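You operate a simulated robot arm through the tools that you are given. There is no shell and no other tool.

The job below is to be done with a simulated robot arm. You get a single attempt, and the scene is never put back.

Task
Open the shallow drawer of the far counter, fetch the white bin and set it in the inside of the shallow drawer of the far counter, then shut the drawer. Push the bench drawer shut. Take the green master from the top of the plate table and put it on top of the purple box. Shut the top drawer of the grey chest. Take the short green master and leave it on top of the black box. Take the grey foam block on the top of the white table and put it away on the front corner of the packing bench. Put the flat cardboard box on the top of the white table away on the front corner of the plate table. The order is free. Set down upright: green master, short green master.
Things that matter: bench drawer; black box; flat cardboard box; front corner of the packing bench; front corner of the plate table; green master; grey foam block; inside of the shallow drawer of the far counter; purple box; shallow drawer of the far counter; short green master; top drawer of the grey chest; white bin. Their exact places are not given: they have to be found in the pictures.

It is judged by the outcome, as a careful person would: the job done as asked, and still so three seconds after it is handed in. It fails if anything else is knocked over, pushed out of place, dropped, spilled or broken.

Robot
A 7-joint arm with a two-finger gripper on a trunk, on a base that drives. Base frame: it is fixed to the floor where the robot stands at the start and does not move with it; the origin is under the middle of the robot, x ahead of it, y to its left, z up. Units: mm, degrees, N and s.
With the tool pointing down near the work surface it reaches from about 320 to 800 mm from the robot's upright axis, wherever it stands. Its first joint turns from -166.0 to 166.0 degrees. Places, roughly: bench drawer [-4000, 7000, 800]; black box (8x9x5 cm) [-1500, 8300, 800]; flat cardboard box (22x16x6 cm) [800, 5800, 800]; front corner of the packing bench (52x20 cm) [-4780, -40, 840]; front corner of the plate table [-1400, 7700, 800]; green master [-1750, 8250, 750]; grey foam block (6x9x5 cm) [1500, 5900, 900]; inside of the shallow drawer of the far counter [1400, -2400, 700]; purple box (8x10x5 cm) [-1400, 8100, 800]; shallow drawer of the far counter [1400, -2300, 800]; short green master [750, 7250, 1000]; top drawer of the grey chest [-2800, 9700, 600]; white bin (11x16x8 cm) [2600, -1000, 1000]. Payload 2.45 kg.
The TCP is the grasp point between the finger pads, 27 mm short of the fingertips. In the tool frame z runs along the fingers and y along their closing line. The gripper opens to 80 mm. The gripper's body begins 54 mm behind the TCP.
Orientation is that of the tool frame in the base frame, as a unit quaternion [x, y, z, w]. With the fingers straight down and closing along the base's y, the tool's x points along the base's -x, its y along +y and its z along -z.

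Tools
- The arm moves only by the tool drive_tool. Its argument "steps" is a list of rows, each a list of 2 entries, a list of its own where there are three numbers: the shift along the tool's x, y, z in units of 20 mm (1.0 is 20 mm), then the turn, a rotation vector about the tool's x, y, z in units of 4 degrees (1.0 is 4 degrees). In form: [[[dx, dy, dz], [wx, wy, wz]], ...]. A call has 1 to 20 rows; each row shifts and turns the commanded pose from where the row before left it, along the tool's axes as they then stand. "gripper" is the gripper command, from -1 (shut) to 1 (fully open), values between in proportion, set as the call begins (left out, the last holds). A call with a number of a shift or a turn outside -1 to 1 is refused whole. Each row takes 0.2 s and may step no farther than 50 mm and 8.6 degrees from the row before; otherwise, or with a gripper value out of range, the whole call is refused. Where a pose cannot be reached the arm comes as near as it can. A force on the tool above 40 N (or 10 N above the force at the start of the call, whichever is more), or a blocked arm, ends the call early, and 0.2 s more pass. The fingers move at their own pace (about 153 mm/s each) and stop on an object; they squeeze with about 30 N. The grip force told is the motor's: it shows also when the fingers shut on nothing. Time passes only in rows, and 0.2 s behind the last, so rows that do not move let the fingers close. The reply holds the time, the measured pose of the TCP, the force on the tool along the base axes, the opening and the grip force, in the units named above and with some noise, with the torque about the TCP (base axes, N m) and any sound that the robot's microphone picked up.
- Cameras (640 x 400 px; columns grow to the right, rows downward): "scene" is now at [66.5, 131.8, 1638.4]; the picture's right is [-0.12, -0.99, 0.00], its down [-0.60, 0.07, -0.80] and it looks along [0.80, -0.09, -0.60] (base axes); focal length 265 px, centre (320, 200). "wrist" rides on the gripper at [63, 12, -79] in the tool frame; the picture's right is [-0.19, 0.98, 0.00], its down [-0.72, -0.14, -0.68] and it looks along [-0.67, -0.13, 0.73] (tool axes); focal length 226 px, centre (320, 200).
- get_image(camera): a new picture of that camera. No time passes.
- slide_trunk(by): slides the trunk up (or, below 0, down) by that many mm; the arm and the scene camera ride with it, the base frame stays. It gives what a move gives, with no picture.
- steer(legs): drives the robot by 1 to 6 legs, each [ahead, turn to the left] in mm and degrees, along the robot's own axes; the way and the turn of a leg run together, so that a leg with both is an arc; at most 1500 mm and 180 degrees a leg. The arm and the cameras ride along, it lands a little off, and it stops where it bumps. It gives what a move gives.
- head_to(pan, tilt): turns the head with the scene camera to pan (to the left, within 120 degrees either way) and tilt (down, from -29 to 69), counted from straight ahead of the robot. It gives what a move gives.
- locate(camera, pixels): for up to 12 pixels [column, row] of the newest picture of that camera ("zoom" is the newest enlarged one), the place [x, y, z] in the base frame of the surface seen there, good to about 2 mm. No time passes.
- zoom(camera, box): a new picture of the part [left, top, right, bottom] of that camera's present view, enlarged. No time passes.
- close_job(): hands the job in; it is judged then, once.

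Open the gripper and draw the arm clear of the work before you hand the job in, unless the task says otherwise.

The tools are called after "Call:" as name(argument=value, ...) on one line, values as JSON. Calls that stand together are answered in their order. drive_tool: Moves the arm, as the interface text tells. Its arguments: {"type":"object","properties":{"steps":{"type":"array","items":{"type":"array"}},"gripper":{"type":"number"}},"required":["steps"]} The other tools are called the same way: slide_trunk (by) slides the trunk up or down; steer (legs) drives the base; head_to (pan, tilt) turns the head that bears the scene camera; get_image (camera) takes a picture; locate (camera, pixels) gives the place of the surface under pixels of a picture; zoom (camera, box) takes an enlarged picture of a part of a camera's view; close_job () hands the job in.

At the start:

```text
t: 0.0
ee_pos: [578.4, 123.8, 1058.9]
tool_rot: [0.0, 1.0, 0.001, 0.0]
ft_force: [-0.2, 1.0, 0.0]
torque: [-0.01, -0.01, -0.03]
finger_gap: 79.9
finger_force: 0.0
trunk travel left (down, up): [-250.0, 290.0]
robot x, y, heading: [2.8, -0.7, 0.0]
head pan, tilt: [-6.6, 36.8]
```

scene: 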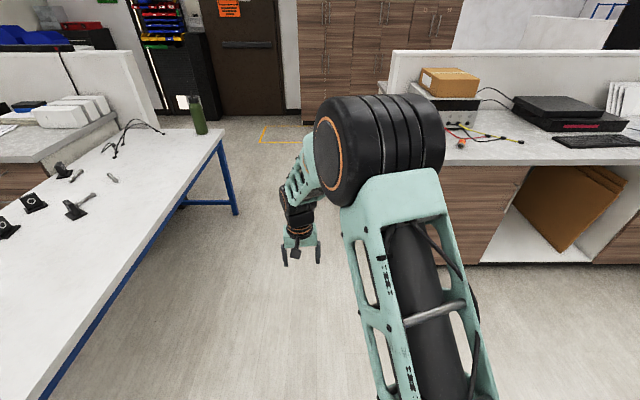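
wrist: 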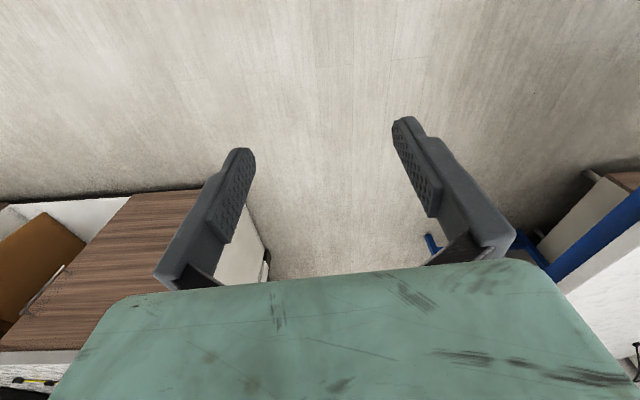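

The start picture shows a white bench on the left (about pixel 150,200) and a counter on the right; nothing of the job is clearly visible yet. I'll turn the head to survey the room.

Call:
head_to(pan=-50, tilt=20)

Call:
get_image(camera="scene")

Call:
head_to(pan=-110, tilt=20)

Call:
get_image(camera="scene")

Call:
head_to(pan=0, tilt=10)

Call:
get_image(camera="scene")

Call:
head_to(pan=60, tilt=15)

Call:
get_image(camera="scene")

Call:
head_to(pan=115, tilt=15)

Call:
get_image(camera="scene")

```text
t: 1.1
ee_pos: [577.6, 124.0, 1059.4]
tool_rot: [-0.001, 1.0, 0.0, 0.0]
ft_force: [-0.1, -0.3, -1.2]
torque: [0.02, -0.01, -0.03]
finger_gap: 80.0
finger_force: 0.1
trunk travel left (down, up): [-250.0, 290.0]
robot x, y, heading: [-0.8, 1.9, 0.2]
head pan, tilt: [-50.0, 20.0]
```

```text
taken
```

scene: 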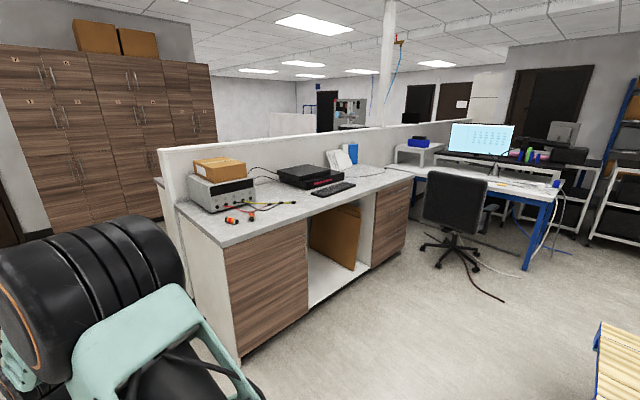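

```text
t: 2.4
ee_pos: [578.2, 123.5, 1059.6]
tool_rot: [0.0, 1.0, 0.0, 0.001]
ft_force: [0.1, 0.7, 0.4]
torque: [0.02, 0.01, -0.01]
finger_gap: 80.1
finger_force: 0.1
trunk travel left (down, up): [-250.0, 290.0]
robot x, y, heading: [-1.3, -1.1, 0.0]
head pan, tilt: [-110.0, 20.0]
```

```text
taken
```

scene: 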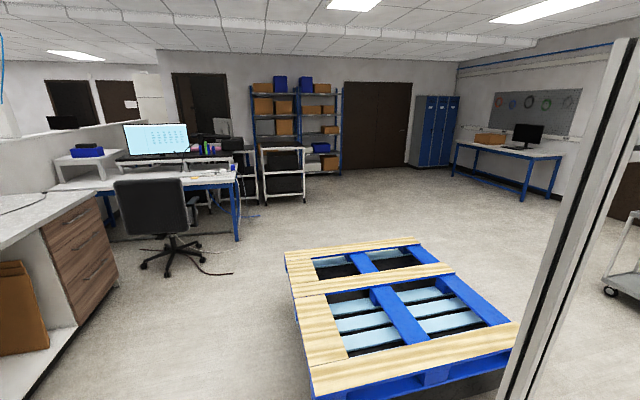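

```text
t: 4.3
ee_pos: [577.1, 123.1, 1060.7]
tool_rot: [0.0, 1.0, 0.0, 0.0]
ft_force: [0.7, 0.8, -0.7]
torque: [0.01, -0.01, 0.03]
finger_gap: 79.8
finger_force: 0.1
trunk travel left (down, up): [-250.0, 290.0]
robot x, y, heading: [-3.1, 7.9, 0.1]
head pan, tilt: [0.0, 10.0]
```

```text
taken
```

scene: 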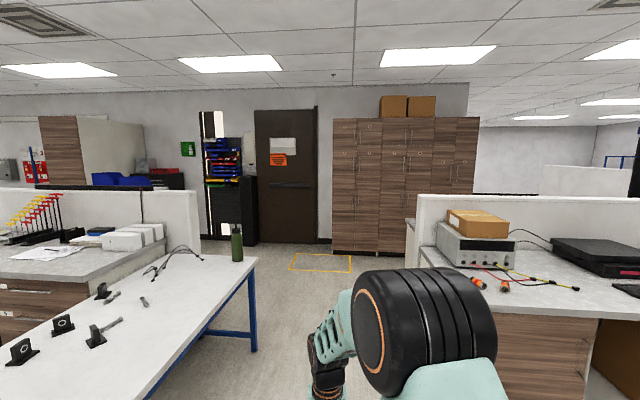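

```text
t: 5.6
ee_pos: [578.1, 123.8, 1060.7]
tool_rot: [-0.001, 1.0, 0.0, 0.0]
ft_force: [-0.6, 0.2, -0.1]
torque: [-0.03, -0.01, 0.05]
finger_gap: 79.8
finger_force: 0.0
trunk travel left (down, up): [-250.0, 290.0]
robot x, y, heading: [-1.1, 0.9, 0.1]
head pan, tilt: [60.0, 15.0]
```

```text
taken
```

scene: 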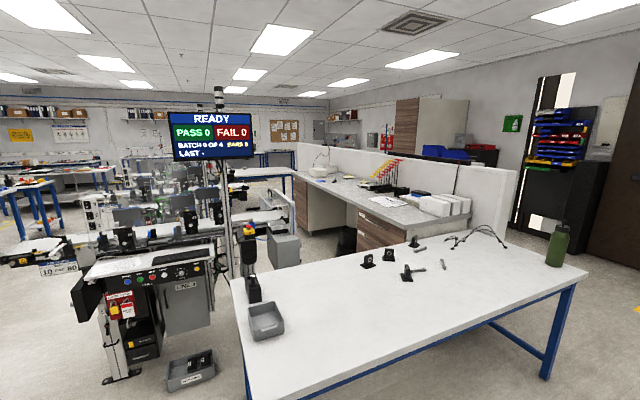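

```text
t: 6.8
ee_pos: [578.1, 123.8, 1059.9]
tool_rot: [0.0, 1.0, 0.0, 0.0]
ft_force: [-0.1, 0.6, -0.2]
torque: [-0.02, 0.03, -0.02]
finger_gap: 80.1
finger_force: 0.1
trunk travel left (down, up): [-250.0, 290.0]
robot x, y, heading: [-1.9, -2.8, -0.0]
head pan, tilt: [115.0, 15.0]
```

```text
taken
```

scene: 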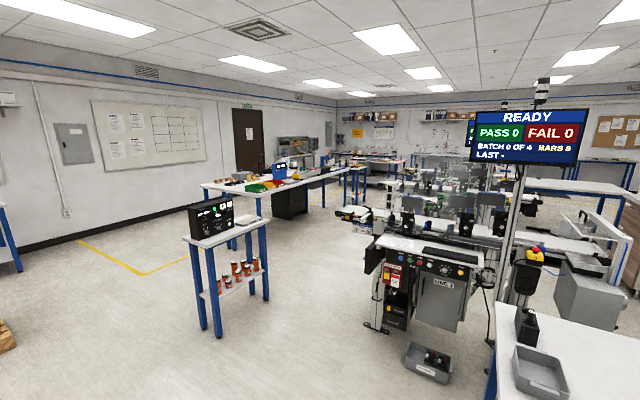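

The survey shows a counter to the right with drawers, a long room to the left. I'll look right again and measure the counter and floor to map the drive lanes.

Call:
head_to(pan=-50, tilt=20)

Call:
get_image(camera="scene")

Call:
locate(camera="scene", pixels=[[180, 205], [240, 360], [407, 205], [405, 245], [300, 185], [220, 190], [165, 150], [385, 205], [410, 170], [520, 270], [555, 185], [600, 330]])

Call:
zoom(camera="scene", box=[160, 100, 440, 275])

```text
t: 9.3
ee_pos: [578.7, 122.7, 1060.3]
tool_rot: [0.001, 1.0, 0.0, 0.0]
ft_force: [-0.3, 0.1, 0.6]
torque: [-0.01, -0.01, 0.0]
finger_gap: 79.8
finger_force: 0.1
trunk travel left (down, up): [-250.0, 290.0]
robot x, y, heading: [-1.1, -2.3, -0.0]
head pan, tilt: [-50.0, 20.0]
```

```text
taken
```

scene: 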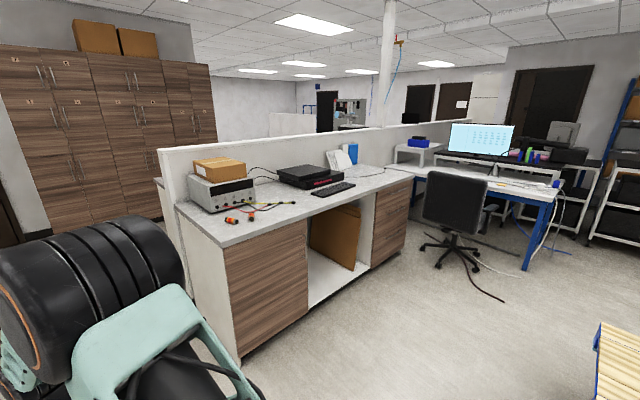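

```text
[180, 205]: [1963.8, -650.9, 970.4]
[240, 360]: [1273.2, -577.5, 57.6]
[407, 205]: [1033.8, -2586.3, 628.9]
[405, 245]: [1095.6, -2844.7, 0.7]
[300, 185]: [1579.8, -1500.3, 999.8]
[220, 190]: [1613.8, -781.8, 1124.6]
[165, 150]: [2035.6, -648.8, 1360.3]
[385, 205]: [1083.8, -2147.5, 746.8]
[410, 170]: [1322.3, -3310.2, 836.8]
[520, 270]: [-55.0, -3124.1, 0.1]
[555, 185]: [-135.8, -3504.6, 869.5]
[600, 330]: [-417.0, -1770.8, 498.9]
```

```text
2.29 times, centred on (300, 188) of scene
```

zoom: 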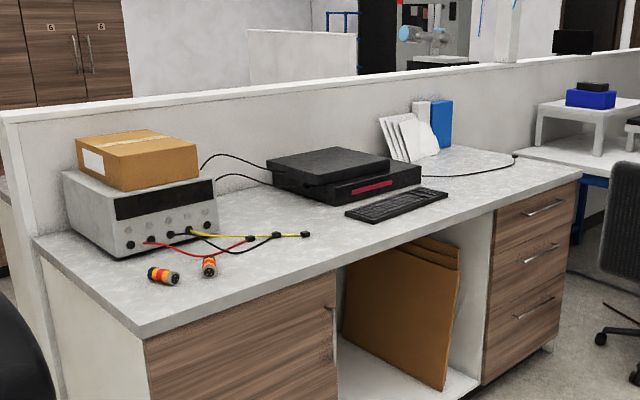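

The counter front is near x=1085 with three drawers at its right end (zoom pixels 500-580, 190-370). I'll zoom on the drawer stack and on other interesting areas.

Call:
zoom(camera="scene", box=[360, 160, 440, 270])

Call:
locate(camera="zoom", pixels=[[150, 200], [320, 110], [300, 150], [240, 180], [310, 190], [300, 230], [240, 260], [270, 330]])

```text
3.64 times, centred on (400, 215) of scene
```

zoom: 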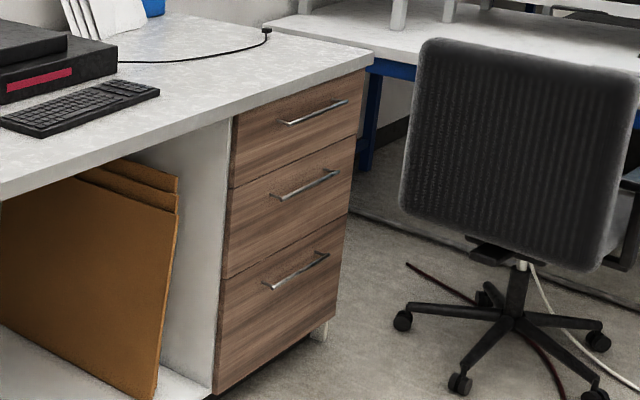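

```text
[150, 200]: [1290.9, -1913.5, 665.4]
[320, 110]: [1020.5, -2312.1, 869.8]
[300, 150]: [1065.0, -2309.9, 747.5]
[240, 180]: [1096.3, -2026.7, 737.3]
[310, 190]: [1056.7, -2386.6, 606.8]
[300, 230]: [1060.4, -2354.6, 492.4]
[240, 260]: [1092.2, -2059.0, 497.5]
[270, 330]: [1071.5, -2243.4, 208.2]
```

The top drawer's bar handle is around [1020,-2312,870] and the counter is turned about 6° off the axes. Now I'll look ahead to measure the passage toward the white bin.

Call:
head_to(pan=0, tilt=25)

Call:
get_image(camera="scene")

Call:
locate(camera="scene", pixels=[[252, 185], [245, 275], [325, 182], [420, 140], [300, 215], [350, 215], [160, 185], [170, 220], [420, 215], [520, 300], [590, 260], [235, 170]])

```text
t: 10.5
ee_pos: [577.7, 122.2, 1060.4]
tool_rot: [0.0, 1.0, 0.0, -0.001]
ft_force: [0.2, -0.1, 0.5]
torque: [0.02, -0.04, -0.01]
finger_gap: 80.2
finger_force: 0.0
trunk travel left (down, up): [-250.0, 290.0]
robot x, y, heading: [-2.4, -1.9, -0.0]
head pan, tilt: [0.0, 25.0]
```

```text
taken
```

scene: 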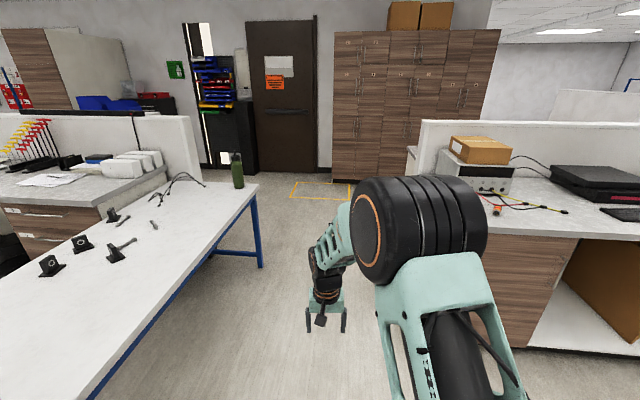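

```text
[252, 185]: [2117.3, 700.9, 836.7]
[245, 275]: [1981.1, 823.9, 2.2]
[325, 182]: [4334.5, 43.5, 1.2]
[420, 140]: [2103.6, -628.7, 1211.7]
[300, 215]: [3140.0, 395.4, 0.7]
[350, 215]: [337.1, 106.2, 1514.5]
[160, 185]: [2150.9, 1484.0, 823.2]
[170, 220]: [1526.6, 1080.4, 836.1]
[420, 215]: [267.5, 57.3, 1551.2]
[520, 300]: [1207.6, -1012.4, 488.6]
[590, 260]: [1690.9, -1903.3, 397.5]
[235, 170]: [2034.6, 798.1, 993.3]
```

The lane ahead runs between the white table's corner (y≈700) and the counter end (y≈-580), about 1.2 m wide. I'll drive ahead 1500 mm and look to the right for the bin.

Call:
steer(legs=[[1500, 0], [900, 0]])

Call:
head_to(pan=-70, tilt=30)

Call:
get_image(camera="scene")

```text
t: 22.3
ee_pos: [2975.9, 152.3, 1060.7]
tool_rot: [-0.007, 1.0, 0.001, 0.0]
ft_force: [0.6, -0.5, 0.1]
torque: [-0.02, 0.01, -0.01]
finger_gap: 80.2
finger_force: 0.1
trunk travel left (down, up): [-250.0, 290.0]
robot x, y, heading: [2405.0, 21.1, 1.1]
head pan, tilt: [0.0, 25.0]
```

```text
t: 23.7
ee_pos: [2976.5, 151.7, 1060.2]
tool_rot: [-0.007, 1.0, 0.0, 0.0]
ft_force: [0.2, -0.3, 0.5]
torque: [-0.03, -0.01, -0.01]
finger_gap: 79.8
finger_force: 0.2
trunk travel left (down, up): [-250.0, 290.0]
robot x, y, heading: [2397.8, 20.0, 0.9]
head pan, tilt: [-70.0, 30.0]
```

```text
taken
```

scene: 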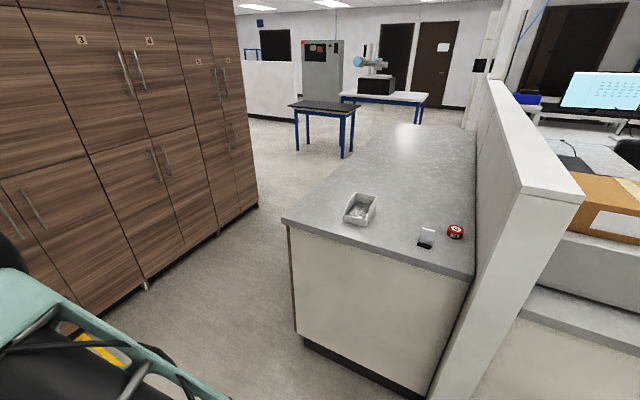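

The white bin is at (360,210) on the counter end beyond the partition, near the counter's left corner. I'll zoom on it and measure it and the counter edges.

Call:
zoom(camera="scene", box=[280, 160, 480, 285])

Call:
locate(camera="scene", pixels=[[285, 220], [474, 278], [352, 197], [375, 197], [345, 220], [368, 225], [360, 210], [296, 335], [257, 205], [150, 285], [390, 135], [340, 205]])

```text
3.20 times, centred on (380, 222) of scene
```

zoom: 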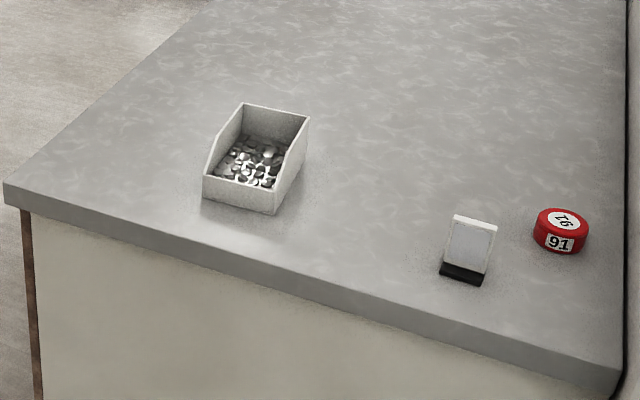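

```text
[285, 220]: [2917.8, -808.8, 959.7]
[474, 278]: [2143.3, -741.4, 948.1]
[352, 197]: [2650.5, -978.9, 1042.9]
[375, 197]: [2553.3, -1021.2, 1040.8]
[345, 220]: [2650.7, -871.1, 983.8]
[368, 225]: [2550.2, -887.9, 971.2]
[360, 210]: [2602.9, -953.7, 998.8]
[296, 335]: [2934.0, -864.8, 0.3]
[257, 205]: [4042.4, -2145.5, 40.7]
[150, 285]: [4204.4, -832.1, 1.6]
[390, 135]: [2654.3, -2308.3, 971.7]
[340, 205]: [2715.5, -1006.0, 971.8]
```

The bin (holding small parts) sits at about [2600,-950], its tall back wall toward -y, rim z≈1042, counter z≈971. The drawer must be opened first with an empty gripper, so I'll reverse to the start area and survey the drawer's surroundings.

Call:
steer(legs=[[-1500, 0], [-900, 0], [0, -60]])

Call:
head_to(pan=-10, tilt=35)

Call:
get_image(camera="scene")

Call:
head_to(pan=-45, tilt=35)

Call:
get_image(camera="scene")

```text
t: 38.2
ee_pos: [411.3, -449.8, 1059.9]
tool_rot: [0.492, 0.871, 0.0, 0.0]
ft_force: [-0.9, -0.2, -1.2]
torque: [-0.02, -0.01, 0.0]
finger_gap: 80.1
finger_force: 0.1
trunk travel left (down, up): [-250.0, 290.0]
robot x, y, heading: [5.0, -17.8, -59.1]
head pan, tilt: [-70.0, 30.0]
```

```text
t: 39.5
ee_pos: [410.9, -450.0, 1059.8]
tool_rot: [0.492, 0.871, 0.0, 0.0]
ft_force: [-0.3, -0.5, 0.3]
torque: [0.02, -0.01, 0.01]
finger_gap: 80.1
finger_force: 0.0
trunk travel left (down, up): [-250.0, 290.0]
robot x, y, heading: [7.1, -20.3, -59.0]
head pan, tilt: [-10.0, 35.0]
```

```text
taken
```

scene: 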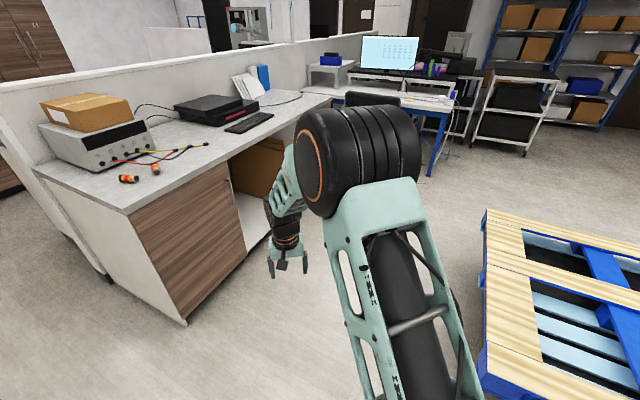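

```text
t: 40.5
ee_pos: [411.1, -449.6, 1060.7]
tool_rot: [0.493, 0.87, 0.001, 0.0]
ft_force: [0.8, 0.1, 0.7]
torque: [-0.01, 0.03, -0.02]
finger_gap: 79.9
finger_force: 0.1
trunk travel left (down, up): [-250.0, 290.0]
robot x, y, heading: [2.2, -18.7, -58.8]
head pan, tilt: [-45.0, 35.0]
```

```text
taken
```

scene: 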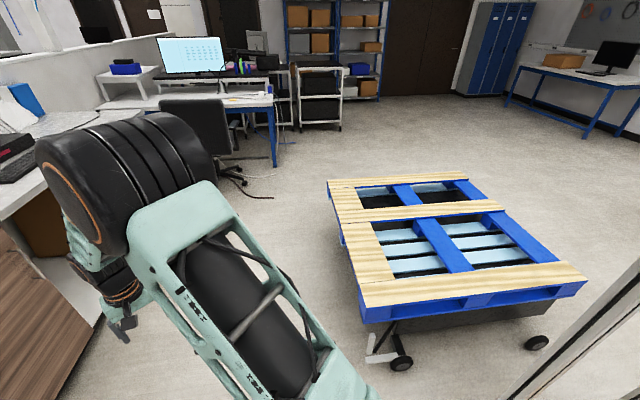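

The pallet cart is at lower right (corners around 330,182 / 365,320 / 585,280); the chair base is near (240,180). I'll measure these obstacles.

Call:
locate(camera="scene", pixels=[[330, 182], [363, 310], [586, 282], [400, 362], [240, 185], [270, 195], [275, 165], [195, 110], [270, 100], [150, 108], [467, 180], [215, 145]])

```text
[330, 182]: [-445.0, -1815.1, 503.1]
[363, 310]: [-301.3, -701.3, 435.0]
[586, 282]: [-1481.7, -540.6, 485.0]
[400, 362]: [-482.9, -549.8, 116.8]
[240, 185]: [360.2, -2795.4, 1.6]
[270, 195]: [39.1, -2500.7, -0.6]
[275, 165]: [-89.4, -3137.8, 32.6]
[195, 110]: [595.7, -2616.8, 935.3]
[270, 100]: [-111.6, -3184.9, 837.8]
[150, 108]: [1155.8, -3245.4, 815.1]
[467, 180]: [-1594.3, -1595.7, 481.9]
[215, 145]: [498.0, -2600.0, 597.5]
```

Pallet edge is at x≈-300…-445 (y -540…-1815), chair back near (595,-2617, z≤935), counter face at x≈1080–1270, so the lane is ~1.5 m wide. I'll drive down the lane's middle and stop near the drawer.

Call:
steer(legs=[[0, -3], [885, 0], [0, -36], [1200, 0]])

Call:
head_to(pan=60, tilt=35)

Call:
get_image(camera="scene")

```text
t: 52.9
ee_pos: [320.8, -2567.6, 1060.0]
tool_rot: [0.75, 0.661, 0.0, 0.0]
ft_force: [0.2, 0.8, -0.1]
torque: [0.0, 0.0, 0.01]
finger_gap: 80.3
finger_force: 0.0
trunk travel left (down, up): [-250.0, 290.0]
robot x, y, heading: [271.3, -1977.8, -97.2]
head pan, tilt: [-45.0, 35.0]
```

```text
t: 54.8
ee_pos: [320.6, -2567.2, 1060.4]
tool_rot: [0.751, 0.661, 0.0, 0.0]
ft_force: [0.5, 0.0, 0.3]
torque: [-0.02, 0.01, -0.02]
finger_gap: 80.0
finger_force: 0.1
trunk travel left (down, up): [-250.0, 290.0]
robot x, y, heading: [272.1, -1978.2, -97.5]
head pan, tilt: [60.0, 35.0]
```

```text
taken
```

scene: 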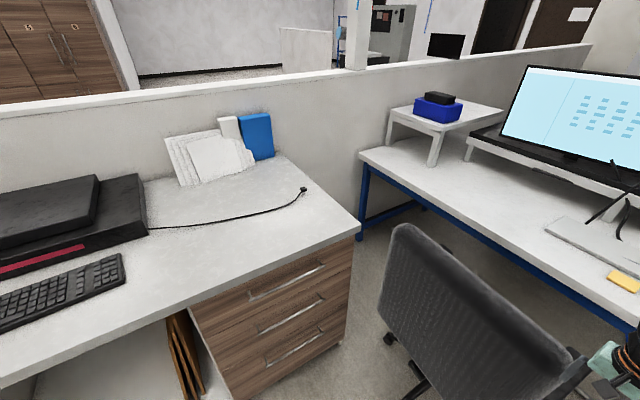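

The drawers' handles show at (285,285), (290,315), (295,345) and the chair back is beside them. I'll zoom and measure the top drawer, handle, counter edge and chair.

Call:
zoom(camera="scene", box=[180, 220, 420, 370])

Call:
locate(camera="zoom", pixels=[[185, 196], [280, 155], [370, 115], [200, 230], [290, 180], [400, 130], [440, 90], [60, 220], [470, 25], [45, 190], [560, 15], [545, 190]])

```text
2.67 times, centred on (300, 295) of scene
```

zoom: 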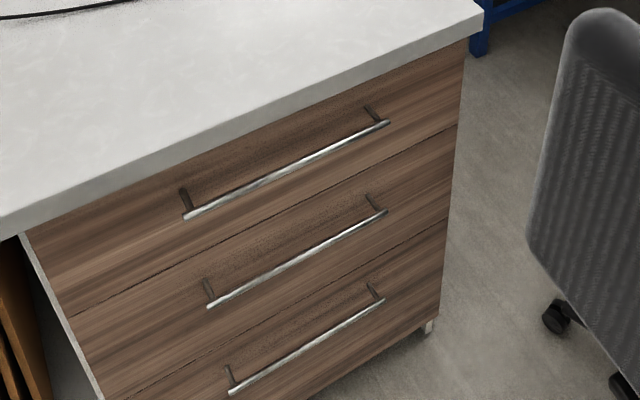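

```text
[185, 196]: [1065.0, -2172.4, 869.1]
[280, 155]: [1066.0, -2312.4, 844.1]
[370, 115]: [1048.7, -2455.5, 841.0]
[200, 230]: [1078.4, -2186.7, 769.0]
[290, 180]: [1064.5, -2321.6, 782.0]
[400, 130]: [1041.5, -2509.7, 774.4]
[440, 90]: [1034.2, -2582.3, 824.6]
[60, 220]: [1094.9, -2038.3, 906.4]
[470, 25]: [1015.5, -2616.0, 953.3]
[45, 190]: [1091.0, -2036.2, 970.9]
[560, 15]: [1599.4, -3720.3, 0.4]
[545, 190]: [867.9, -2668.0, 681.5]
```

The face runs from about (1095,-2036) to (1034,-2590), so about 6.3° turned; the handle bar spans roughly zoom (186,214)–(387,123). I'll measure the bar itself.

Call:
locate(camera="zoom", pixels=[[190, 213], [220, 200], [240, 191], [265, 180], [290, 168], [315, 157], [340, 145], [365, 134], [385, 123], [183, 190], [570, 60], [600, 12]])

Call:
zoom(camera="scene", box=[240, 250, 340, 312])

```text
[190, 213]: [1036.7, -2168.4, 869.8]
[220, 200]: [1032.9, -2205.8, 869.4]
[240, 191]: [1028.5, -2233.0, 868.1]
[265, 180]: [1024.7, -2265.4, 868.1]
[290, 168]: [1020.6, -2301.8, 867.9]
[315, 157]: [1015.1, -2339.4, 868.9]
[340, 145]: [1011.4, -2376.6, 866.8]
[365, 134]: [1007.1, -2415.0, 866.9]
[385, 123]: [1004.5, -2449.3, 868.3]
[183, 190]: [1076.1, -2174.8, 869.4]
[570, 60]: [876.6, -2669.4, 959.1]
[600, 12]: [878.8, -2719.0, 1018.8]
```

```text
6.40 times, centred on (290, 281) of scene
```

zoom: 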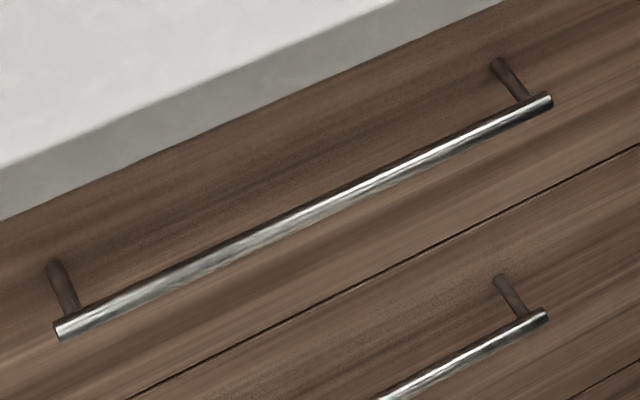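

The bar runs from (1037,-2168) to (1005,-2449) at z≈867, and the chair back reaches z≈1019, close to the gripper's height. I'll raise the trunk so the arm clears the chair, then drive up and turn to face the drawer.

Call:
slide_trunk(by=200)

Call:
steer(legs=[[220, 0], [0, 91]])

Call:
head_to(pan=0, tilt=45)

Call:
get_image(camera="scene")

Call:
get_image(camera="wrist")

```text
t: 56.9
ee_pos: [319.8, -2566.5, 1259.2]
tool_rot: [0.751, 0.661, 0.0, 0.0]
ft_force: [0.5, 0.7, -1.0]
torque: [-0.02, 0.0, 0.01]
finger_gap: 80.0
finger_force: 0.0
trunk travel left (down, up): [-450.0, 90.0]
robot x, y, heading: [271.3, -1980.1, -97.5]
head pan, tilt: [60.0, 35.0]
```

```text
t: 62.6
ee_pos: [832.6, -2142.7, 1261.0]
tool_rot: [0.061, 0.998, 0.0, 0.0]
ft_force: [0.9, -0.1, 0.1]
torque: [0.01, -0.01, 0.03]
finger_gap: 80.0
finger_force: 0.0
trunk travel left (down, up): [-450.0, 90.0]
robot x, y, heading: [246.4, -2198.2, -6.8]
head pan, tilt: [60.0, 35.0]
```

```text
t: 63.9
ee_pos: [832.5, -2144.2, 1261.3]
tool_rot: [0.06, 0.998, 0.0, 0.0]
ft_force: [-0.7, 0.6, 0.6]
torque: [0.01, 0.01, -0.02]
finger_gap: 80.2
finger_force: 0.1
trunk travel left (down, up): [-450.0, 90.0]
robot x, y, heading: [243.7, -2196.8, -7.0]
head pan, tilt: [0.0, 45.0]
```

```text
taken
```

scene: 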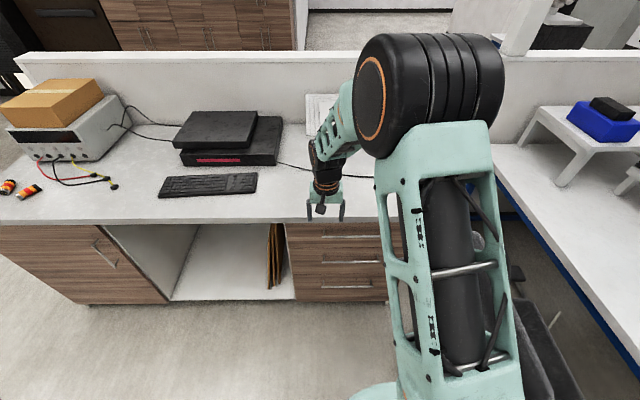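

```text
taken
```

wrist: 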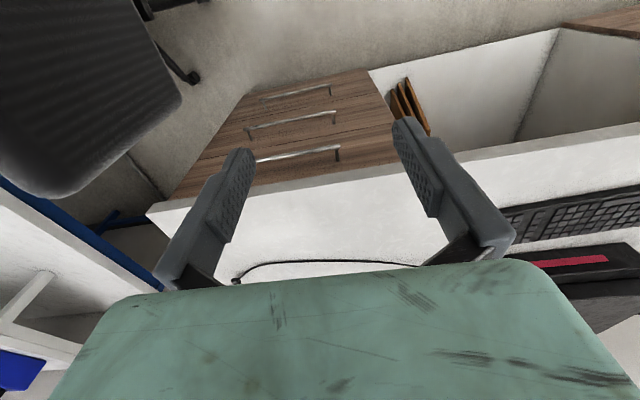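

I'm now squarely facing the drawer (heading -7°), bar about 788 mm ahead. I'll turn the tool: first spin 90° about its own axis so that fingers can close vertically once tipped to horizontal.

Call:
drive_tool(steps=[[[0, 0, 0], [0, 0, 1]], [[0, 0, 0], [0, 0, 1]], [[0, 0, 0], [0, 0, 1]], [[0, 0, 0], [0, 0, 1]], [[0, 0, 0], [0, 0, 1]], [[0, 0, 0], [0, 0, 1]], [[0, 0, 0], [0, 0, 1]], [[0, 0, 0], [0, 0, 1]], [[0, 0, 0], [0, 0, 1]], [[0, 0, 0], [0, 0, 1]], [[0, 0, 0], [0, 0, 1]], [[0, 0, 0], [0, 0, 1]], [[0, 0, 0], [0, 0, 1]], [[0, 0, 0], [0, 0, 1]], [[0, 0, 0], [0, 0, 1]], [[0, 0, 0], [0, 0, 1]], [[0, 0, 0], [0, 0, 1]], [[0, 0, 0], [0, 0, 1]], [[0, 0, 0], [0, 0, 1]], [[0, 0, 0], [0, 0, 1]]])

Call:
drive_tool(steps=[[[0, 0, -1], [0, 0, 1]], [[0, 0, 0], [0, 0, 1]], [[0, 0, 0], [-1, 0, 0.5]], [[0, 0, 0], [-1, 0, 0]], [[0, 0, 0], [-1, 0, 0]], [[0, 0, 0], [-1, 0, 0]], [[0, 0, 0], [-1, 0, 0]], [[0, 0, 0], [-1, 0, 0]], [[0, 0, 0], [-1, 0, 0]], [[0, 0, 0], [-1, 0, 0]], [[0, 0, 0], [-1, 0, 0]]])

```text
t: 68.1
ee_pos: [833.2, -2143.4, 1261.2]
tool_rot: [0.687, 0.726, 0.0, 0.0]
ft_force: [0.2, 0.3, 0.3]
torque: [-0.03, -0.01, 0.0]
finger_gap: 79.8
finger_force: 0.1
trunk travel left (down, up): [-450.0, 90.0]
robot x, y, heading: [240.8, -2193.6, -6.7]
head pan, tilt: [0.0, 45.0]
```

```text
t: 70.5
ee_pos: [832.6, -2144.2, 1282.0]
tool_rot: [0.712, 0.631, 0.205, 0.232]
ft_force: [0.8, -0.1, 0.0]
torque: [-0.05, 0.01, -0.05]
finger_gap: 79.8
finger_force: 0.2
trunk travel left (down, up): [-450.0, 90.0]
robot x, y, heading: [244.2, -2195.3, -7.0]
head pan, tilt: [0.0, 45.0]
```

The tool is tipping forward as wanted (z-axis now 36° forward of down). I'll finish tipping to horizontal and look.

Call:
drive_tool(steps=[[[0, 0, 0], [-1, 0, 0]], [[0, 0, 0], [-1, 0, 0]], [[0, 0, 0], [-1, 0, 0]], [[0, 0, 0], [-1, 0, 0]], [[0, 0, 0], [-1, 0, 0]], [[0, 0, 0], [-1, 0, 0]], [[0, 0, 0], [-1, 0, 0]], [[0, 0, 0], [-1, 0, 0]], [[0, 0, 0], [-1, 0, 0]], [[0, 0, 0], [-1, 0, 0]], [[0, 0, 0], [-1, 0, 0]], [[0, 0, 0], [-1, 0, 0]], [[0, 0, 0], [-1, 0, 0]], [[0, 0, 0], [-0.5, 0, 0]]])

Call:
get_image(camera="scene")

Call:
get_image(camera="wrist")

```text
t: 73.5
ee_pos: [832.1, -2144.4, 1280.7]
tool_rot: [0.529, 0.469, 0.47, 0.528]
ft_force: [-0.2, -0.4, -0.3]
torque: [0.0, -0.02, -0.01]
finger_gap: 79.9
finger_force: 0.0
trunk travel left (down, up): [-450.0, 90.0]
robot x, y, heading: [242.4, -2197.5, -6.9]
head pan, tilt: [0.0, 45.0]
```

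```text
taken
```

scene: 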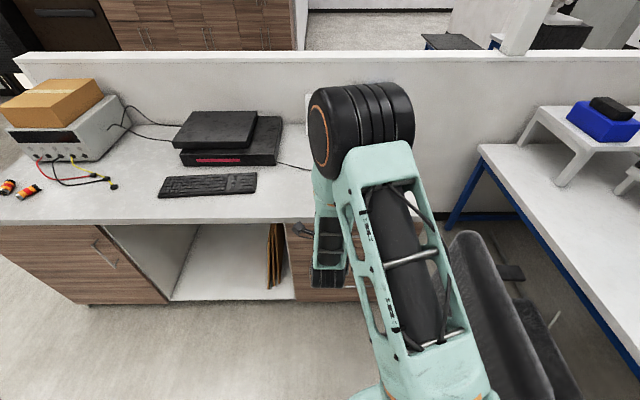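

```text
taken
```

wrist: 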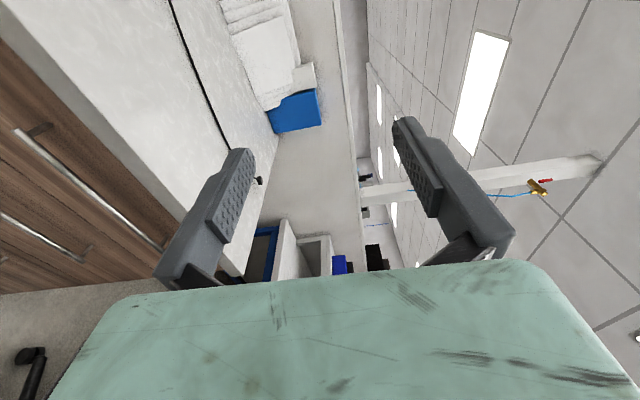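

The tool is now horizontal, closing vertically, at (832,-2144,1281). I'll lower the trunk 300 mm then shift right 141 mm and down to the bar height, keeping about 110 mm in front of the bar.

Call:
slide_trunk(by=-300)

Call:
drive_tool(steps=[[[-1, -1, 0], [0, 0, 0]], [[-1, -1, 0], [0, 0, 0]], [[-1, -1, 0], [0, 0, 0]], [[-1, -1, 0], [0, 0, 0]], [[-1, -1, 0], [0, 0, 0]], [[-1, -0.75, 0], [0, 0, 0]], [[-1, 0, 0], [0, 0, 0]], [[0, 0, 1], [0, 0, 0]], [[0, 0, 1], [0, 0, 0]], [[0, 0, 1], [0, 0, 0]], [[0, 0, 1], [0, 0, 0]], [[0, 0, 1], [0, 0, 0]]], gripper=0.2)

Call:
get_image(camera="wrist")

Call:
get_image(camera="scene")

```text
t: 76.5
ee_pos: [831.8, -2143.7, 980.6]
tool_rot: [0.53, 0.468, 0.47, 0.528]
ft_force: [0.3, 0.1, -0.9]
torque: [0.0, 0.01, -0.01]
finger_gap: 80.2
finger_force: 0.1
trunk travel left (down, up): [-150.0, 390.0]
robot x, y, heading: [243.3, -2197.9, -6.8]
head pan, tilt: [0.0, 45.0]
```

```text
t: 79.1
ee_pos: [916.2, -2294.9, 864.2]
tool_rot: [0.53, 0.469, 0.469, 0.529]
ft_force: [0.3, 0.4, 0.2]
torque: [-0.02, -0.01, -0.04]
finger_gap: 48.0
finger_force: 0.2
trunk travel left (down, up): [-150.0, 390.0]
robot x, y, heading: [243.1, -2195.6, -6.9]
head pan, tilt: [0.0, 45.0]
```

```text
taken
```

wrist: 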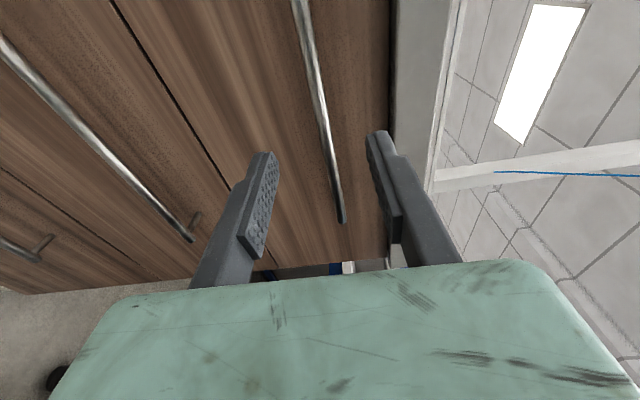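

```text
taken
```

scene: 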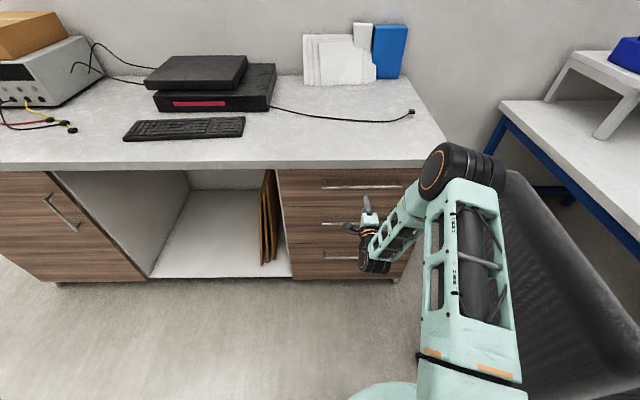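

The bar lies between the fingers in the wrist view, gap 48 mm. The upper arm seems near the chair on the right, so I'll measure the elbow and the chair back before moving on.

Call:
locate(camera="scene", pixels=[[480, 165], [500, 200], [515, 300], [520, 340], [515, 185], [545, 220], [530, 250], [600, 300], [365, 185], [400, 185], [345, 186], [325, 184]])

Call:
locate(camera="wrist", pixels=[[310, 60], [325, 130], [340, 210], [370, 150], [270, 170]])

```text
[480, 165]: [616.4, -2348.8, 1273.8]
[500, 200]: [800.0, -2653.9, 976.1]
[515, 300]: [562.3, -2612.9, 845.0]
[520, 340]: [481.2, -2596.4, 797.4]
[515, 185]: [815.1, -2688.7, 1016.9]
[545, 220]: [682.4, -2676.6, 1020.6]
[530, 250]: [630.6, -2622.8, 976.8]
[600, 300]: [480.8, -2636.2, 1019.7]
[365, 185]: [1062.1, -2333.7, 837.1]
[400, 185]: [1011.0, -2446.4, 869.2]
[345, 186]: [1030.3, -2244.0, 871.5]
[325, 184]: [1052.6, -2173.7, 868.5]
```

```text
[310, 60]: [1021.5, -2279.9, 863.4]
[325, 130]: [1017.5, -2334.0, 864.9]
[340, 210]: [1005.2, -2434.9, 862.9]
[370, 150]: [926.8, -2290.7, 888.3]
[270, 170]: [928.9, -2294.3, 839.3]
```

The elbow (z≈1274) is well above and 270 mm clear of the chair back (z≈1020). The bar centre is at z≈864, level with the TCP; I'll advance 104 mm and close on it.

Call:
drive_tool(steps=[[[0, 0, 1], [0, 0, 0]], [[0, 0, 1], [0, 0, 0]], [[0, 0, 1], [0, 0, 0]], [[0, 0, 1], [0, 0, 0]], [[0, 0, 1], [0, 0, 0]], [[0, 0, 0.2], [0, 0, 0]]])

Call:
drive_tool(steps=[[[0, 0, 0], [0, 0, 0]], [[0, 0, 0], [0, 0, 0]], [[0, 0, 0], [0, 0, 0]]], gripper=-1)

Call:
get_image(camera="wrist")

```text
t: 80.5
ee_pos: [1017.7, -2307.3, 865.9]
tool_rot: [0.53, 0.468, 0.469, 0.529]
ft_force: [-0.9, 0.6, -0.8]
torque: [0.03, -0.01, 0.0]
finger_gap: 47.9
finger_force: 0.0
trunk travel left (down, up): [-150.0, 390.0]
robot x, y, heading: [243.2, -2196.8, -6.9]
head pan, tilt: [0.0, 45.0]
```

```text
t: 81.3
ee_pos: [1017.4, -2306.9, 864.9]
tool_rot: [0.53, 0.469, 0.469, 0.529]
ft_force: [0.7, -1.0, -11.7]
torque: [-0.05, 0.13, 0.03]
finger_gap: 11.5
finger_force: 38.5
trunk travel left (down, up): [-150.0, 390.0]
robot x, y, heading: [241.3, -2195.7, -6.9]
head pan, tilt: [0.0, 45.0]
```

```text
taken
```

wrist: 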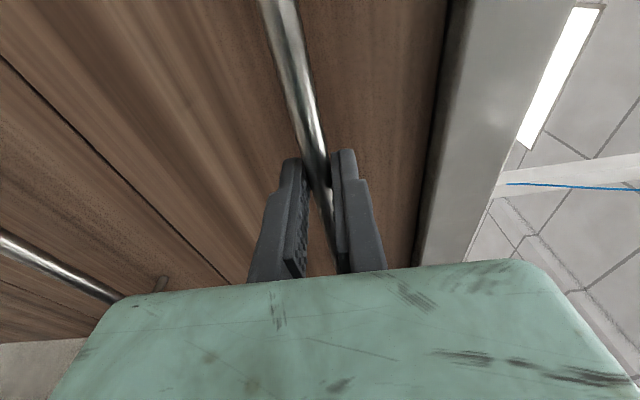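

The fingers hold the bar (gap 11.5 mm, 38 N). I'll pull straight back 200 mm and check.

Call:
drive_tool(steps=[[[0, 0, -0.5], [0, 0, 0]], [[0, 0, -0.5], [0, 0, 0]], [[0, 0, -1], [0, 0, 0]], [[0, 0, -1], [0, 0, 0]], [[0, 0, -1], [0, 0, 0]], [[0, 0, -1], [0, 0, 0]], [[0, 0, -1], [0, 0, 0]], [[0, 0, -1], [0, 0, 0]], [[0, 0, -1], [0, 0, 0]], [[0, 0, -1], [0, 0, 0]]])

Call:
get_image(camera="scene")

```text
t: 83.5
ee_pos: [839.8, -2287.5, 863.1]
tool_rot: [0.53, 0.468, 0.469, 0.529]
ft_force: [-2.5, -9.5, -20.0]
torque: [-0.01, 0.16, 0.85]
finger_gap: 11.5
finger_force: 38.6
trunk travel left (down, up): [-150.0, 390.0]
robot x, y, heading: [245.1, -2198.7, -6.9]
head pan, tilt: [0.0, 45.0]
```

```text
taken
```

scene: 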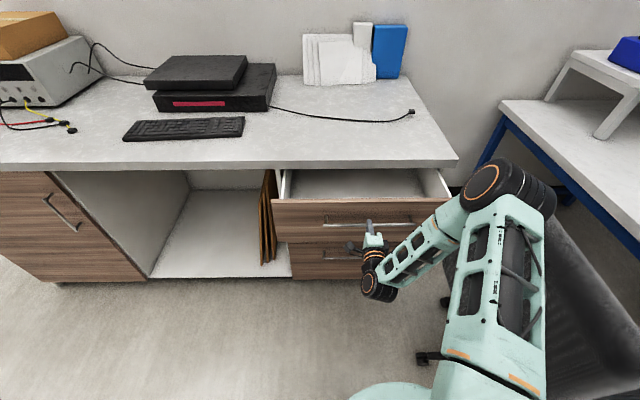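

The drawer is out about 180 mm. The elbow swings toward the chair as it retracts, so I'll measure the clearances before pulling further.

Call:
locate(camera="scene", pixels=[[545, 195], [520, 170], [545, 260], [545, 340], [530, 300], [560, 260], [570, 300], [500, 380], [430, 190], [290, 180], [360, 185], [310, 205]])

```text
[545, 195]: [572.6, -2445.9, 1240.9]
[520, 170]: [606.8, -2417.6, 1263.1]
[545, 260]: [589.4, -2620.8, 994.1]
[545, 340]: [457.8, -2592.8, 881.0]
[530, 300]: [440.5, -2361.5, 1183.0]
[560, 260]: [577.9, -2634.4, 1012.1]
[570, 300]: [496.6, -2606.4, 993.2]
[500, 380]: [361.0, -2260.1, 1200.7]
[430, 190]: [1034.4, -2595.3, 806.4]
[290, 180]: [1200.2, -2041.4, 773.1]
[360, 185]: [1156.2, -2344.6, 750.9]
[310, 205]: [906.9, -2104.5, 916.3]
```

Elbow z≈1241 is over 200 mm above the chair top, and the drawer floor is z≈751. I'll relax the side/vertical strain slightly and pull another 120 mm.

Call:
drive_tool(steps=[[[-0.1, -0.1, -1], [0, 0, 0]], [[0, 0, -1], [0, 0, 0]], [[0, 0, -1], [0, 0, 0]], [[0, 0, -1], [0, 0, 0]], [[0, 0, -1], [0, 0, 0]], [[0, 0, -1], [0, 0, 0]]])

Call:
get_image(camera="scene")

```text
t: 84.9
ee_pos: [717.8, -2274.0, 864.2]
tool_rot: [0.53, 0.468, 0.47, 0.529]
ft_force: [-2.5, -11.5, -0.8]
torque: [-0.06, -0.07, 0.91]
finger_gap: 11.8
finger_force: 38.6
trunk travel left (down, up): [-150.0, 390.0]
robot x, y, heading: [246.2, -2198.0, -6.8]
head pan, tilt: [0.0, 45.0]
```

```text
taken
```

scene: 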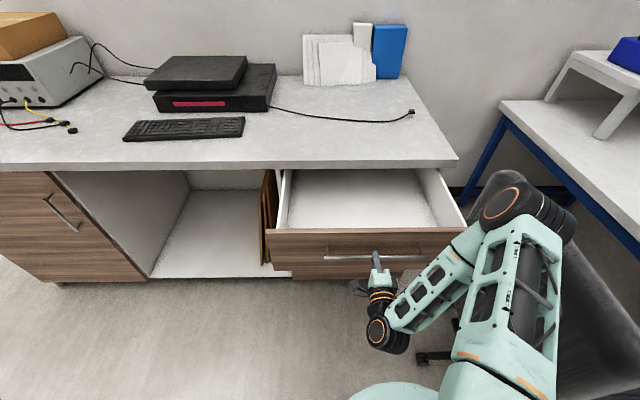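

The drawer is out about 300 mm and its inside is empty. I'll open the fingers, and back the robot off straight.

Call:
drive_tool(steps=[[[0, 0, 0], [0, 0, 0]], [[0, 0, 0], [0, 0, 0]], [[0, 0, 0], [0, 0, 0]]], gripper=0.4)

Call:
steer(legs=[[-150, 0]])

Call:
get_image(camera="scene")

```text
t: 85.7
ee_pos: [719.0, -2273.1, 863.0]
tool_rot: [0.529, 0.469, 0.47, 0.529]
ft_force: [0.3, -0.1, 0.8]
torque: [-0.03, 0.0, 0.01]
finger_gap: 56.2
finger_force: 0.1
trunk travel left (down, up): [-150.0, 390.0]
robot x, y, heading: [243.2, -2198.2, -6.9]
head pan, tilt: [0.0, 45.0]
```

```text
t: 87.0
ee_pos: [569.3, -2255.2, 863.9]
tool_rot: [0.529, 0.469, 0.47, 0.529]
ft_force: [-0.2, -0.2, -0.4]
torque: [0.0, -0.03, -0.01]
finger_gap: 55.9
finger_force: 0.1
trunk travel left (down, up): [-150.0, 390.0]
robot x, y, heading: [91.4, -2178.6, -6.9]
head pan, tilt: [0.0, 45.0]
```

```text
taken
```

scene: 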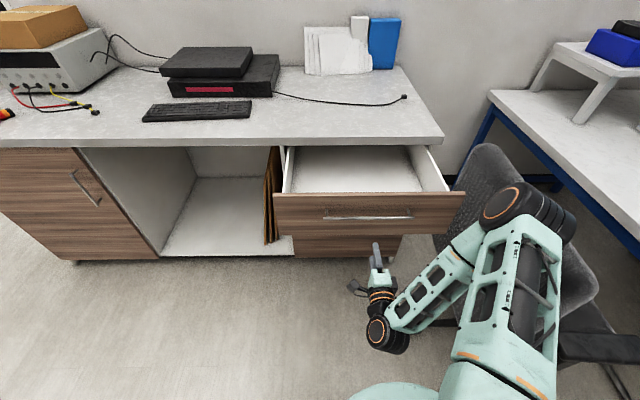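

The drawer stays open and I'm clear of it. I'll measure its interior for later placing.

Call:
zoom(camera="scene", box=[260, 120, 480, 258])

Call:
locate(camera="scene", pixels=[[280, 196], [462, 194], [370, 195], [350, 185], [300, 185], [420, 185], [350, 155], [290, 170], [440, 175], [405, 145], [330, 214], [410, 216]])

```text
2.90 times, centred on (370, 189) of scene
```

zoom: 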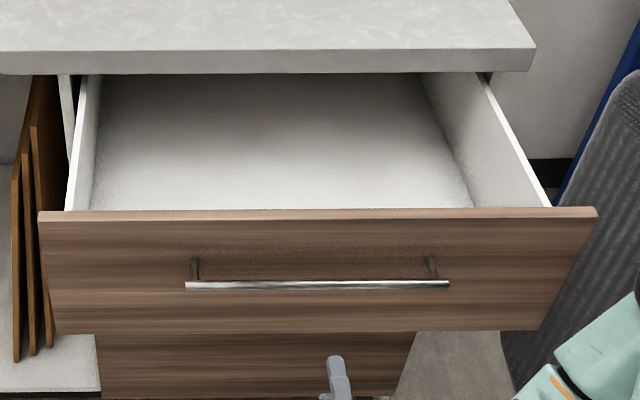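

```text
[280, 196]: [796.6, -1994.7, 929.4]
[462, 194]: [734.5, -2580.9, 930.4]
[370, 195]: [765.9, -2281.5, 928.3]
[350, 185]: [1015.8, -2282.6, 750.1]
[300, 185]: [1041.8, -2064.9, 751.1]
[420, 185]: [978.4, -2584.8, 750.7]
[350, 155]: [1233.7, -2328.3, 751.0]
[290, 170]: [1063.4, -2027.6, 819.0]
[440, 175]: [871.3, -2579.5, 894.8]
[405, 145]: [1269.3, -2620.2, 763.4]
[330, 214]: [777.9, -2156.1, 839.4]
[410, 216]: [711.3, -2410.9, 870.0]
```

Drawer inside: floor z≈750, left wall y≈-2030, right wall y≈-2580, front panel around x≈765–785 (top z≈929). Now I raise the trunk and tip the tool back to pointing down.

Call:
slide_trunk(by=300)

Call:
drive_tool(steps=[[[0, 0, 0], [1, 0, 0]], [[0, 0, 0], [1, 0, 0]], [[0, 0, 0], [1, 0, 0]], [[0, 0, 0], [1, 0, 0]], [[0, 0, 0], [1, 0, 0]], [[0, 0, 0], [1, 0, 0]], [[0, 0, 0], [1, 0, 0]], [[0, 0, 0], [1, 0, 0]], [[0, 0, 0], [1, 0, 0]], [[0, 0, 0], [1, 0, 0]], [[0, 0, 0], [1, 0, 0]], [[0, 0, 0], [1, 0, 0]], [[0, 0, 0], [1, 0, 0]], [[0, 0, 0], [1, 0, 0]], [[0, 0, 0], [1, 0, 0]], [[0, 0, 0], [1, 0, 0]], [[0, 0, 0], [1, 0, 0]], [[0, 0, 0], [1, 0, 0]], [[0, 0, 0], [1, 0, 0]], [[0, 0, 0], [1, 0, 0]]])

Call:
drive_tool(steps=[[[0, 0, 0], [1, 0, 0]], [[0, 0, 0], [1, 0, 0]], [[0, 0, 0], [0.5, 0, 0]], [[0, 0, 0], [0, 0, -1]], [[0, 0, 0], [0, 0, -1]], [[0, 0, 0], [0, 0, -1]], [[0, 0, 0], [0, 0, -1]], [[0, 0, 0], [0, 0, -1]], [[0, 0, 0], [0, 0, -1]], [[0, 0, 0], [0, 0, -1]], [[0, 0, 0], [0, 0, -1]], [[0, 0, 0], [0, 0, -1]], [[0, 0, 0], [0, 0, -1]], [[0, 0, 0], [0, 0, -1]], [[0, 0, 0], [0, 0, -1]], [[0, 0, 0], [0, 0, -1]], [[0, 0, 0], [0, 0, -1]], [[0, 0, 0], [0, 0, -1]], [[0, 0, 0], [0, 0, -1]], [[0, 0, 0], [0, 0, -1]]])

Call:
drive_tool(steps=[[[0, 0, 0], [0, 0, -1]], [[0, 0, 0], [0, 0, -1]], [[0, 0, 0], [0, 0, -1]], [[0, 0, 0], [0, 0, -1]], [[0, 0, 0], [0, 0, -1]], [[0, 0, 0], [0, 0, -0.5]]], gripper=1)

```text
t: 90.0
ee_pos: [570.2, -2255.3, 1163.0]
tool_rot: [0.529, 0.469, 0.47, 0.529]
ft_force: [0.0, -0.1, -0.3]
torque: [0.04, -0.03, -0.05]
finger_gap: 55.9
finger_force: 0.0
trunk travel left (down, up): [-450.0, 90.0]
robot x, y, heading: [95.5, -2177.3, -6.7]
head pan, tilt: [0.0, 45.0]
```

```text
t: 94.2
ee_pos: [570.0, -2253.8, 1163.8]
tool_rot: [0.745, 0.661, 0.058, 0.064]
ft_force: [0.6, -0.5, -0.2]
torque: [-0.04, -0.01, 0.03]
finger_gap: 56.0
finger_force: 0.0
trunk travel left (down, up): [-450.0, 90.0]
robot x, y, heading: [93.0, -2179.2, -6.8]
head pan, tilt: [0.0, 45.0]
```

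```text
t: 98.4
ee_pos: [570.3, -2254.8, 1162.7]
tool_rot: [0.249, 0.969, 0.0, 0.0]
ft_force: [-0.2, 0.4, -0.1]
torque: [0.02, 0.03, 0.02]
finger_gap: 56.1
finger_force: 0.0
trunk travel left (down, up): [-450.0, 90.0]
robot x, y, heading: [95.5, -2179.6, -7.0]
head pan, tilt: [0.0, 45.0]
```

```text
t: 99.8
ee_pos: [569.7, -2254.5, 1161.4]
tool_rot: [0.06, 0.998, 0.001, 0.0]
ft_force: [-0.6, -0.6, -0.2]
torque: [-0.02, 0.04, 0.01]
finger_gap: 80.0
finger_force: 0.1
trunk travel left (down, up): [-450.0, 90.0]
robot x, y, heading: [88.7, -2179.9, -7.0]
head pan, tilt: [0.0, 45.0]
```

The tool points down again at z 1161. I'll drive back along the lane and around the counter end toward the bin.

Call:
steer(legs=[[0, 83.5], [1417, 0], [0, -24.3], [948, 0], [0, -57.7], [800, 0]])

Call:
head_to(pan=-40, tilt=35)

Call:
get_image(camera="scene")

```text
t: 122.8
ee_pos: [2285.6, -216.4, 1162.9]
tool_rot: [0.051, 0.999, 0.002, 0.0]
ft_force: [0.1, 0.0, -0.4]
torque: [0.0, 0.02, -0.02]
finger_gap: 80.0
finger_force: 0.1
trunk travel left (down, up): [-450.0, 90.0]
robot x, y, heading: [1808.8, -151.3, -5.7]
head pan, tilt: [0.0, 45.0]
```

```text
t: 123.9
ee_pos: [2286.8, -216.6, 1164.1]
tool_rot: [0.05, 0.999, 0.001, 0.0]
ft_force: [0.3, 0.4, -0.1]
torque: [0.0, 0.02, 0.0]
finger_gap: 80.1
finger_force: 0.1
trunk travel left (down, up): [-450.0, 90.0]
robot x, y, heading: [1811.4, -152.3, -6.1]
head pan, tilt: [-40.0, 35.0]
```

```text
taken
```

scene: 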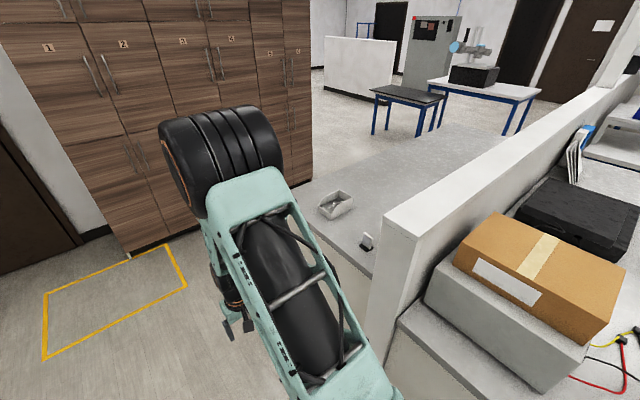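

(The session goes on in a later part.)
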